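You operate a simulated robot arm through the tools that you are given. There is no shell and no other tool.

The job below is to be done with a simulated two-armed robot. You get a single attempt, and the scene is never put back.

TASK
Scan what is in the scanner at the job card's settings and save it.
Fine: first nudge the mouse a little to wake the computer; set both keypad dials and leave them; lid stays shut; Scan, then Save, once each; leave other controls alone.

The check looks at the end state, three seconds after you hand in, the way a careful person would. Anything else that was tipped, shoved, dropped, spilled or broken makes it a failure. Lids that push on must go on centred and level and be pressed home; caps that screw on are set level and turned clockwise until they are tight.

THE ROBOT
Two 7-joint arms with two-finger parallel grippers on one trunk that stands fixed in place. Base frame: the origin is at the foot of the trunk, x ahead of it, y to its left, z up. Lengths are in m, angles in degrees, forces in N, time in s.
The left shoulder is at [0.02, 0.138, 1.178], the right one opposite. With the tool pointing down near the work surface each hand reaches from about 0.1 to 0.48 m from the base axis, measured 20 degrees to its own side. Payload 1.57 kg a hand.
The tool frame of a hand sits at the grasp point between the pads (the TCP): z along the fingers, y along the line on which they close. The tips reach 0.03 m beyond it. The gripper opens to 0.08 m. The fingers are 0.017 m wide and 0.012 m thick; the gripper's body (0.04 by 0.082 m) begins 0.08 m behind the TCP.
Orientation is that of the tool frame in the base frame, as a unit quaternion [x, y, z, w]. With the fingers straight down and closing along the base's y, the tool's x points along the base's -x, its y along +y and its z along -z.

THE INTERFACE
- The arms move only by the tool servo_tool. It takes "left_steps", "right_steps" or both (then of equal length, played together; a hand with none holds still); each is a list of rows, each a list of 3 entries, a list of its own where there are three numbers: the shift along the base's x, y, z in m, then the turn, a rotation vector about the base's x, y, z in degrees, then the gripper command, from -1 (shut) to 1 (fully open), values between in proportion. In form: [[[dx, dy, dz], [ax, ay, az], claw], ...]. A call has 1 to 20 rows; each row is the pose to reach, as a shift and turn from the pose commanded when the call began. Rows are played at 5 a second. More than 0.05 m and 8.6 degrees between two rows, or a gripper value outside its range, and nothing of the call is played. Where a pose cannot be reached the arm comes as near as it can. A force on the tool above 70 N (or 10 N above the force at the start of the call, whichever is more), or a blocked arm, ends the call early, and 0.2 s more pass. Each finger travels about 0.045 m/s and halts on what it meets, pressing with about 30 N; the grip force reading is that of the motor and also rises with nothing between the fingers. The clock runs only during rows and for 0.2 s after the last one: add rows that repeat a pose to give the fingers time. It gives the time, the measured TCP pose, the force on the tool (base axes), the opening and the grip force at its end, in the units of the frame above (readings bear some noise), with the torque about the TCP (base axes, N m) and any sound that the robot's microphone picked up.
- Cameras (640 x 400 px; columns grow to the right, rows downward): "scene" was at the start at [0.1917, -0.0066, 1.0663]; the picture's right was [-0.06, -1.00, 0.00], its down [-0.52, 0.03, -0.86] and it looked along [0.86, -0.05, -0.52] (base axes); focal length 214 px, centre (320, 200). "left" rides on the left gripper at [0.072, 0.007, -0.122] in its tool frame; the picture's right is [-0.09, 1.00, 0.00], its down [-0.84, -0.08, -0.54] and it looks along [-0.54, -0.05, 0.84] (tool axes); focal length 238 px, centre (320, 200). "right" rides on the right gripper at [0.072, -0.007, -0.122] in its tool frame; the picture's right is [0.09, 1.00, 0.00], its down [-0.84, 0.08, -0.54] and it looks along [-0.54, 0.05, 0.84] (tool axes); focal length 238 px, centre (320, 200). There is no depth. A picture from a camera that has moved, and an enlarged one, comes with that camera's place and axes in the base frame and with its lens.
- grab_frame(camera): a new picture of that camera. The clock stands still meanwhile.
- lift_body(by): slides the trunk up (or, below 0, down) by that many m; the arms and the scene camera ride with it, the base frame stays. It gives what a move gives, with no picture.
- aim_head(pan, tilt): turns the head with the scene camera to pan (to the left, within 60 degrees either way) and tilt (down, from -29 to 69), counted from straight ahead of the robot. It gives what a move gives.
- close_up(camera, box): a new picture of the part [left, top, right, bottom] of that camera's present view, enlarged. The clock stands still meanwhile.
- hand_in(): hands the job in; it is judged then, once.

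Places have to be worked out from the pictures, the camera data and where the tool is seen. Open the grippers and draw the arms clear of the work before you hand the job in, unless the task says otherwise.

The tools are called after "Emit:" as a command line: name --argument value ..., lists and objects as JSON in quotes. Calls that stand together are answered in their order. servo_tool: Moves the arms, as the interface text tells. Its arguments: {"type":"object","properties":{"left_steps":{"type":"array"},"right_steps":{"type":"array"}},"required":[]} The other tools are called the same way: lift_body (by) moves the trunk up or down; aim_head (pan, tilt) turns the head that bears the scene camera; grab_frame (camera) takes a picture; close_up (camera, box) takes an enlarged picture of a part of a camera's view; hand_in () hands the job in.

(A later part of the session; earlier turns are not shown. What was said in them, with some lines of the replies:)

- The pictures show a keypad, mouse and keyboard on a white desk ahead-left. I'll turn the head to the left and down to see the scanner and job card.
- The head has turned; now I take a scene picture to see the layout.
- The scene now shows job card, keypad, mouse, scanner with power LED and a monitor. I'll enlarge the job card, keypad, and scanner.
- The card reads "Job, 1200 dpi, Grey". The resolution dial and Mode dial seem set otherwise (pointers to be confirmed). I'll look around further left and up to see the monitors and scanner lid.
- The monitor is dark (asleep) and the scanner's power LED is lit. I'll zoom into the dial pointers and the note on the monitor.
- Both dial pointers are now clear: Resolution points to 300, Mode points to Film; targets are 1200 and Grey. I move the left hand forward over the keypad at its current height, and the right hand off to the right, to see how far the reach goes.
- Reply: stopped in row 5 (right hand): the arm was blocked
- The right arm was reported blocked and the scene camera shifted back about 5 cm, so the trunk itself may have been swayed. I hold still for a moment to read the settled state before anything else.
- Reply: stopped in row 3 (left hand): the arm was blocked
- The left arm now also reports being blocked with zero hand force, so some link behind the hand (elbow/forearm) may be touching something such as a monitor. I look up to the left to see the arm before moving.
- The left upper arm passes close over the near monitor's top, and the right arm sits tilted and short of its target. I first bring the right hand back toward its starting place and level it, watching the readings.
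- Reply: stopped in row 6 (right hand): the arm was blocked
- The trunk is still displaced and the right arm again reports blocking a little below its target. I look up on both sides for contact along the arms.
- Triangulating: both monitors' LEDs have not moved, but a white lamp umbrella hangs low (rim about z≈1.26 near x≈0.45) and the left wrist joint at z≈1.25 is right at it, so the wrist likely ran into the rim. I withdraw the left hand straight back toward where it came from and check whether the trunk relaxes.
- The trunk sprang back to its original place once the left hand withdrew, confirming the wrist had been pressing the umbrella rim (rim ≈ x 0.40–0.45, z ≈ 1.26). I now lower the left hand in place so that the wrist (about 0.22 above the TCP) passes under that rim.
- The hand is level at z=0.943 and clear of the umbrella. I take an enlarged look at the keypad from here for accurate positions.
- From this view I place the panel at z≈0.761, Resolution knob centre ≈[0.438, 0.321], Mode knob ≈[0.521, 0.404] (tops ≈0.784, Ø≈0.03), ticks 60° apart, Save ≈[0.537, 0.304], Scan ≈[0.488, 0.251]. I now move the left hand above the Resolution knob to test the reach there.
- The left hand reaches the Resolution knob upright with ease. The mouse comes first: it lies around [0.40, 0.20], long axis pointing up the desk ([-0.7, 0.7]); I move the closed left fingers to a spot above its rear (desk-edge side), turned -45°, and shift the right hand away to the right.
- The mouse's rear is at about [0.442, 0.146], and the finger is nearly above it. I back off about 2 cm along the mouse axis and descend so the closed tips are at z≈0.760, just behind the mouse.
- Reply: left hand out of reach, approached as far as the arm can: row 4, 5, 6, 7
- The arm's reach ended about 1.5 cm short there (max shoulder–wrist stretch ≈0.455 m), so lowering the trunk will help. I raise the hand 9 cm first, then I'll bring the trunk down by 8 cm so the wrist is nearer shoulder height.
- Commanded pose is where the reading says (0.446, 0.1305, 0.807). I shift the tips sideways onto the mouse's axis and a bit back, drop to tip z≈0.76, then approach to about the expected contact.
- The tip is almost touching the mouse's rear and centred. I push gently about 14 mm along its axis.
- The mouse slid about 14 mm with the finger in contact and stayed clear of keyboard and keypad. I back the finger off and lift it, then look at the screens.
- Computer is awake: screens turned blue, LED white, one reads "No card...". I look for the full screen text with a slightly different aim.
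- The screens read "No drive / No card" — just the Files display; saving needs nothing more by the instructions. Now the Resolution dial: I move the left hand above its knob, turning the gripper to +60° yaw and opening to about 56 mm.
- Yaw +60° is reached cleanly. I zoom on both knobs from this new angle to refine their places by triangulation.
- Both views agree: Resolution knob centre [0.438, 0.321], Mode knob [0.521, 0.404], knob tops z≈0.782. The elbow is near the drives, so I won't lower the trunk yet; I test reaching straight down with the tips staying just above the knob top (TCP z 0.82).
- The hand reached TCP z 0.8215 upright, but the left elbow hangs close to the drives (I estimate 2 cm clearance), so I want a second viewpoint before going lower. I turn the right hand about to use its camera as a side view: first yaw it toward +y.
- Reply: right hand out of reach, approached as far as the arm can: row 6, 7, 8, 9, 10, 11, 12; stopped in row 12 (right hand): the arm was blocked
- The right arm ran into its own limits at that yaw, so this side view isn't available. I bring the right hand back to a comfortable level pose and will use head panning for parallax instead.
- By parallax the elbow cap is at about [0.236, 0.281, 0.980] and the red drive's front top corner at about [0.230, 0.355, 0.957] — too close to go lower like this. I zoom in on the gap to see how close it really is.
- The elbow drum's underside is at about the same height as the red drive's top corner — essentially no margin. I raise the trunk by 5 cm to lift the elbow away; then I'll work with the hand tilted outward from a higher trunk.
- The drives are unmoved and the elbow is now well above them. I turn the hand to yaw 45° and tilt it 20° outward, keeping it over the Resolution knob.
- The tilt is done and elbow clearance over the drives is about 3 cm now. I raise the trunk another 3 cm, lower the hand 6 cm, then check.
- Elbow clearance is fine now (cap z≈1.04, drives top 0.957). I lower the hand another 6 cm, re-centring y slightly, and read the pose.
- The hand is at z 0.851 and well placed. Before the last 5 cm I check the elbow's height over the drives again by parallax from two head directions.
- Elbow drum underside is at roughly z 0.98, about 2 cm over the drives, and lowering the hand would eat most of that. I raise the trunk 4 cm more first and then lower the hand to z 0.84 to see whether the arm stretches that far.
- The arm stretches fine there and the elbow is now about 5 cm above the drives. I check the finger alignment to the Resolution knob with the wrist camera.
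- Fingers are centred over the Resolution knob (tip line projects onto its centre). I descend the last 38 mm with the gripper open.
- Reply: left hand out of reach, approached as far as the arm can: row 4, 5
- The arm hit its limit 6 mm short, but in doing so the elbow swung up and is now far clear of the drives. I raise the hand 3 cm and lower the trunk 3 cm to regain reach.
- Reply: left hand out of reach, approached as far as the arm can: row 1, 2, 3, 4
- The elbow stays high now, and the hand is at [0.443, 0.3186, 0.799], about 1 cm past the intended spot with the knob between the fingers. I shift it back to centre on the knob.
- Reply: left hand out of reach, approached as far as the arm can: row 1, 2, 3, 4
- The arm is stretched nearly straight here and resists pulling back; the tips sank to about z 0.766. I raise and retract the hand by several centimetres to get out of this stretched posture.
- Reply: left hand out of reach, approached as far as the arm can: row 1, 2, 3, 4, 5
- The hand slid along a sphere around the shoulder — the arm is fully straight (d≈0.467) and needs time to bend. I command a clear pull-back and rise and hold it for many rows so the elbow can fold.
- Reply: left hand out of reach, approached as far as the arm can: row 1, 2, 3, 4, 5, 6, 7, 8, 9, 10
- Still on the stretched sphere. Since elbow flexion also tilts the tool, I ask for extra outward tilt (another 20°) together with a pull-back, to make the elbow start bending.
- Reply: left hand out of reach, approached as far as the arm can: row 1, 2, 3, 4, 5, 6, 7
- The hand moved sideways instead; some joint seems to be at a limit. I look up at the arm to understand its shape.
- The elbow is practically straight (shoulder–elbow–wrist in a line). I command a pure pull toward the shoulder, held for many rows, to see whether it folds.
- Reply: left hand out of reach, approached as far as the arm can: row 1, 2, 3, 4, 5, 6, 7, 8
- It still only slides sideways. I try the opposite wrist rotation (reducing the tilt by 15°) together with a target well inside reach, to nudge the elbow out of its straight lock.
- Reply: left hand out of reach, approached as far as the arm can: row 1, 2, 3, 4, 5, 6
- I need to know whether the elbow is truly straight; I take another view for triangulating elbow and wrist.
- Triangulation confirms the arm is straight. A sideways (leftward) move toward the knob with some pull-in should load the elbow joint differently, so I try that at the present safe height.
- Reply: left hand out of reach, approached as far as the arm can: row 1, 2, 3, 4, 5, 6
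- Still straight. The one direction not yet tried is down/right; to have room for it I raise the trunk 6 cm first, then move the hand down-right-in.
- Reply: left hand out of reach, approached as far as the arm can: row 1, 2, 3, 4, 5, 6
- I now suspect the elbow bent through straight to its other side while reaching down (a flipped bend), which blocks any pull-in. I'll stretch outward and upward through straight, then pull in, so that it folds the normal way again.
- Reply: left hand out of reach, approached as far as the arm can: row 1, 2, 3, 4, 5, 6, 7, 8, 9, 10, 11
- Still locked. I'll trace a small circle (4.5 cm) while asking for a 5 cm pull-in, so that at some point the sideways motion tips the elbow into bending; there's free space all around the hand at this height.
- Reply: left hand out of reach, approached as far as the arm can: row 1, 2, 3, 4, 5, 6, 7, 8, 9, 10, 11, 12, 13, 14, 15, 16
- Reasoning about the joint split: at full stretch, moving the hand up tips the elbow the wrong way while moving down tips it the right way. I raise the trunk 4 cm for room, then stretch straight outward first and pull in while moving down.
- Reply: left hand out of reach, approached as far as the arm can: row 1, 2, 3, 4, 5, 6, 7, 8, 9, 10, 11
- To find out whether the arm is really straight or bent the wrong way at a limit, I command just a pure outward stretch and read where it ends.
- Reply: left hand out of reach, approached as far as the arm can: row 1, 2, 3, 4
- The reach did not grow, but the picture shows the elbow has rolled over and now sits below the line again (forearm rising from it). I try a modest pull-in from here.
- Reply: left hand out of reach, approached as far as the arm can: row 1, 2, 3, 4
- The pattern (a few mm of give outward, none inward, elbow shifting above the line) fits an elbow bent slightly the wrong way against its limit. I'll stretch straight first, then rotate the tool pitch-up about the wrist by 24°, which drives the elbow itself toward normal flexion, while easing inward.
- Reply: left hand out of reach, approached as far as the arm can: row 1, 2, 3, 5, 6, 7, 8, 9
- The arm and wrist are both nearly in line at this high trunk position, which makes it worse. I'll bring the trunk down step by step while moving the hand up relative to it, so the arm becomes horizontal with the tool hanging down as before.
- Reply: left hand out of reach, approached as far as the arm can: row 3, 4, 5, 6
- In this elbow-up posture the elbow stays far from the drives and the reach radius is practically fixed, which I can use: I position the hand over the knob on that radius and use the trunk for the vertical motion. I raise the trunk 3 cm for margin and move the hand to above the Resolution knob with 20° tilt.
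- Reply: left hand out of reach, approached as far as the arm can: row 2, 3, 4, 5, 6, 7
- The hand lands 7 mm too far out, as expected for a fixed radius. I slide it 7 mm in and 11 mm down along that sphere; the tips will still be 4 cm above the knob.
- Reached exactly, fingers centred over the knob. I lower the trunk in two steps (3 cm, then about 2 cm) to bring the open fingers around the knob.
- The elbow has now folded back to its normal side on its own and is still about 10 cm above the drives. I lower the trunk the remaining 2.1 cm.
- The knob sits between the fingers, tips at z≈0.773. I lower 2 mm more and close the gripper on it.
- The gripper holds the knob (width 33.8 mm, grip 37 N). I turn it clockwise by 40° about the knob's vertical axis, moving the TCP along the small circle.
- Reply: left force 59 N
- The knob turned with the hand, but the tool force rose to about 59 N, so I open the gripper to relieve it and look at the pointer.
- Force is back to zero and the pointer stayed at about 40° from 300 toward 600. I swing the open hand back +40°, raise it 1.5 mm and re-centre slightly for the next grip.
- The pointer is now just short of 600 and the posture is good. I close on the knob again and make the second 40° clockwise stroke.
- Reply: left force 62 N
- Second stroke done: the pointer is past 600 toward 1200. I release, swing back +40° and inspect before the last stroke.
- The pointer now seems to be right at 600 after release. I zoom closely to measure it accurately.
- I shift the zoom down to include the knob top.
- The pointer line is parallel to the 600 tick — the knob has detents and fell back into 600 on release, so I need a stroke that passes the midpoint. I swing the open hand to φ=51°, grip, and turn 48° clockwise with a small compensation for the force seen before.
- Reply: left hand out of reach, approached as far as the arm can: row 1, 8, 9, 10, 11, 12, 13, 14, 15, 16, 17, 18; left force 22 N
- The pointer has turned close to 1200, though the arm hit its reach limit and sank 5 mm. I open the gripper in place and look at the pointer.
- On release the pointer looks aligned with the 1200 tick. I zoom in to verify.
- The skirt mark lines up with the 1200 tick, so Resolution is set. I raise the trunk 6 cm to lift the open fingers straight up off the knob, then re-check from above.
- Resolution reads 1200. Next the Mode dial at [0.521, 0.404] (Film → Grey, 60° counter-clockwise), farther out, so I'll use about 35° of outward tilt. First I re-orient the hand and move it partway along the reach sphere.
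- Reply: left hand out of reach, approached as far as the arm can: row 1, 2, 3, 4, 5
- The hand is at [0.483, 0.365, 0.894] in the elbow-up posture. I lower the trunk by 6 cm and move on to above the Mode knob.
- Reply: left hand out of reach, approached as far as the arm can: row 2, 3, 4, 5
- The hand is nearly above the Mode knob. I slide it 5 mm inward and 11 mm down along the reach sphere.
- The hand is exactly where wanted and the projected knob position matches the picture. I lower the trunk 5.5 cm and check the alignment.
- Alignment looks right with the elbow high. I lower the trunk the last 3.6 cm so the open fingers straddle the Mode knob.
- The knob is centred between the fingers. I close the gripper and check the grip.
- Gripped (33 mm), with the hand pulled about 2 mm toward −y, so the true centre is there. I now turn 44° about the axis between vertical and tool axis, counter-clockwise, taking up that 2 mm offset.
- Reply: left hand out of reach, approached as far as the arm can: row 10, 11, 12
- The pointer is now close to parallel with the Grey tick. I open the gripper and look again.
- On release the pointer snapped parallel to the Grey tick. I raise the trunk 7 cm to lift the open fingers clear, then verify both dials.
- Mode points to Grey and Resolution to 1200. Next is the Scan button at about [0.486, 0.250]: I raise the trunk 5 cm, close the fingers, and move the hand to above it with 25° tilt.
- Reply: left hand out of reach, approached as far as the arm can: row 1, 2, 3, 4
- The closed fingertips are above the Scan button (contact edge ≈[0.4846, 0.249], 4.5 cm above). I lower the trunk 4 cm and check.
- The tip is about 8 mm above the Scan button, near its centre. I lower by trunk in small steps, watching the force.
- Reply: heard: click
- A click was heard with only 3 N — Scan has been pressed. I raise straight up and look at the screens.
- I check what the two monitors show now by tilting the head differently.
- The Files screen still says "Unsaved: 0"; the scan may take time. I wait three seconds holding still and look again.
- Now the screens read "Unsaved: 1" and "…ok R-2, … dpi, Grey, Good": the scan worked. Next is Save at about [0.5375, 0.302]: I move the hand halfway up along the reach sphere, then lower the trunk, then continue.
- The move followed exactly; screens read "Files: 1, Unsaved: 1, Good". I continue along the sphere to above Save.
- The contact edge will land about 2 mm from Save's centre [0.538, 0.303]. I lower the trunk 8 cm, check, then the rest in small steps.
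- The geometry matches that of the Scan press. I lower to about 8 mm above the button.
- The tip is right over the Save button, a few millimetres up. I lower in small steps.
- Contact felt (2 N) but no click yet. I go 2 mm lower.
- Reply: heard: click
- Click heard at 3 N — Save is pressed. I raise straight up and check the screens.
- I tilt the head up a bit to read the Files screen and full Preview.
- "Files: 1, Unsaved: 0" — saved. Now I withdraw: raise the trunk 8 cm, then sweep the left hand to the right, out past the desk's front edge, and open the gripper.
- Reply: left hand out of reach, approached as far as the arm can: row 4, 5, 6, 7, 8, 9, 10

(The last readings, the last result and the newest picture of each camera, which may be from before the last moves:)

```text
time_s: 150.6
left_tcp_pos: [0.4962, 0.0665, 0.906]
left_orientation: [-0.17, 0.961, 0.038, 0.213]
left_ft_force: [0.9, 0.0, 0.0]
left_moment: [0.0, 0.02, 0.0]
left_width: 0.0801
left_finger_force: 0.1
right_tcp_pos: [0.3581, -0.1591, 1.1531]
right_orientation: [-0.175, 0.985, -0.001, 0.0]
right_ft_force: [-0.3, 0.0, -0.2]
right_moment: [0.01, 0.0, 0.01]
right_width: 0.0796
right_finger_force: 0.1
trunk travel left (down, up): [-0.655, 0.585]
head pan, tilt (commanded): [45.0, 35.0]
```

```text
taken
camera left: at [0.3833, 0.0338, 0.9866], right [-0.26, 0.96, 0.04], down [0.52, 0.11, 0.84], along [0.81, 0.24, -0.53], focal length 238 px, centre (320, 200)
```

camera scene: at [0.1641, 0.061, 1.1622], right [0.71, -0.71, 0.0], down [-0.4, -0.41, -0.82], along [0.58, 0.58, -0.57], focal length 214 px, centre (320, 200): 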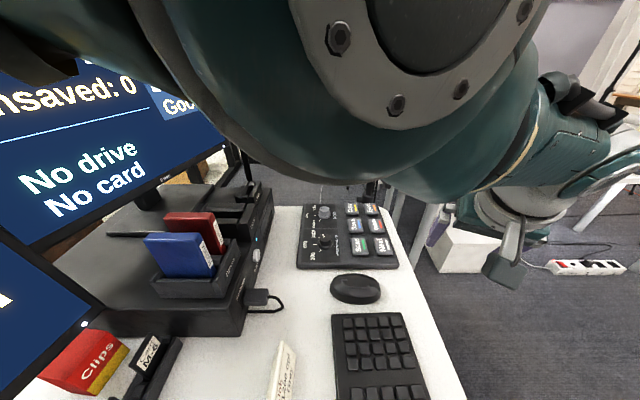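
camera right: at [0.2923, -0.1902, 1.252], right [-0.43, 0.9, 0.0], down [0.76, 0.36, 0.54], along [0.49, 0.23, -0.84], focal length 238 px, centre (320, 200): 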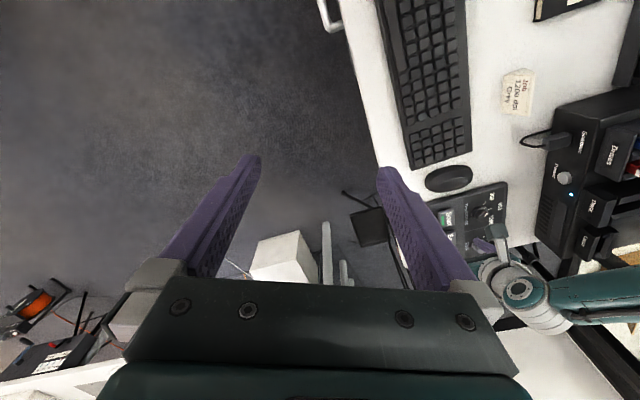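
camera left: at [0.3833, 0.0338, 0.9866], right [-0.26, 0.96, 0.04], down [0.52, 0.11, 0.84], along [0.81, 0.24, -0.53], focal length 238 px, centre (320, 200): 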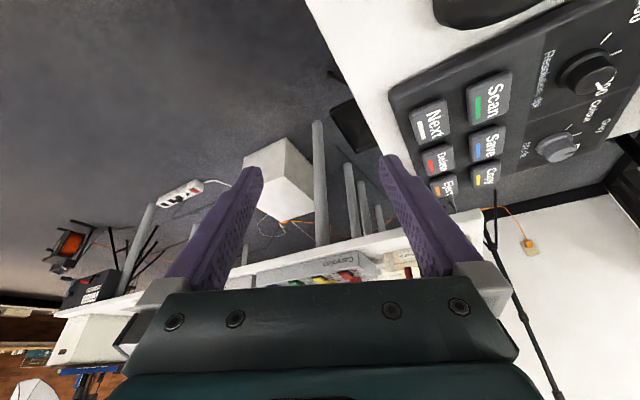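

The left hand is now past the desk edge with the gripper open, and nothing was touched. I take a last close look at the keypad dials and the rest of the desk.

Emit:
close_up --camera "scene" --box '[285, 195, 405, 310]'

Emit:
close_up --camera "left" --box '[500, 20, 640, 200]'

Emit:
close_up --camera "scene" --box '[0, 60, 320, 400]'

```text
3.48 times, centred on (345, 252) of scene
camera zoom: at [0.1641, 0.061, 1.1622], right [0.71, -0.71, 0.0], down [-0.4, -0.41, -0.82], along [0.58, 0.58, -0.57], focal length 746 px, centre (233, 17)
```

zoom: 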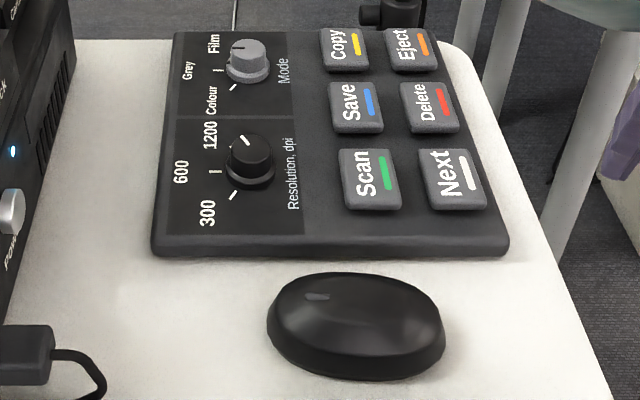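

```text
2.22 times, centred on (570, 110) of left
camera zoom: at [0.3833, 0.0338, 0.9866], right [-0.26, 0.96, 0.04], down [0.52, 0.11, 0.84], along [0.81, 0.24, -0.53], focal length 530 px, centre (-236, 400)
```

zoom: 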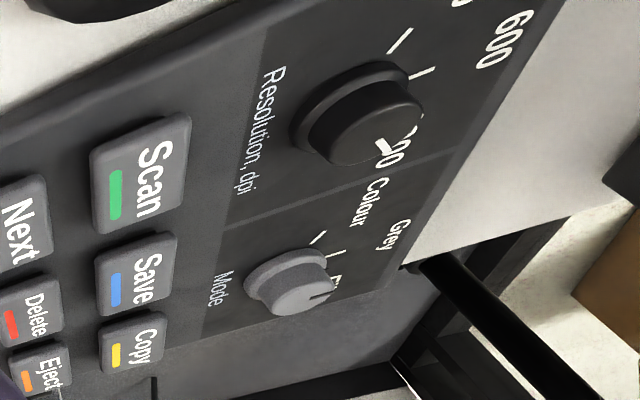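

```text
1.18 times, centred on (160, 230) of scene
camera zoom: at [0.1641, 0.061, 1.1622], right [0.71, -0.71, 0.0], down [-0.4, -0.41, -0.82], along [0.58, 0.58, -0.57], focal length 252 px, centre (508, 165)
```

zoom: 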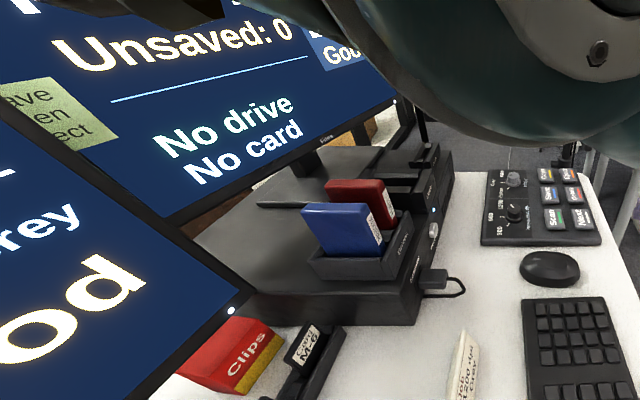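

All is as wanted: Resolution at 1200, Mode at Grey, the screen shows "Unsaved: 0 / Good", the scanner lid is untouched, the mouse moved only slightly, and both hands are open and clear. I hand in the job.

Emit:
hand_in

```text
The job is handed in.
```

The scan was made at the job card's settings, 1200 dpi and Grey, and saved. The Files screen now reads "Files: 1, Unsaved: 0" and marks the scan "Good".

- **Waking the computer:** I nudged the mouse about 14 mm along its own axis, and the screens came on.
- **Dials:** Resolution went from 300 to 1200 and Mode from Film to Grey. Both were left there.
- **Buttons:** Scan and Save were each pressed once, and each gave one click. No other control on the keypad was pressed or turned, and the scanner lid stayed shut.
- **Preview:** the part I could see read "…ok R-2", "…dpi, Grey", "Good". The number before "dpi" was hidden, so 1200 is confirmed by the dial position and not by the screen.
- **Contact along the way:** early on, the left wrist ran into the rim of the lamp umbrella above the keypad. The trunk gave way, and I backed off. As far as I could measure, the umbrella rim did not shift. The left elbow also came close to the red and blue drives at one point, but they have not moved.

At hand-in both grippers were open and the arms were clear of the desk.
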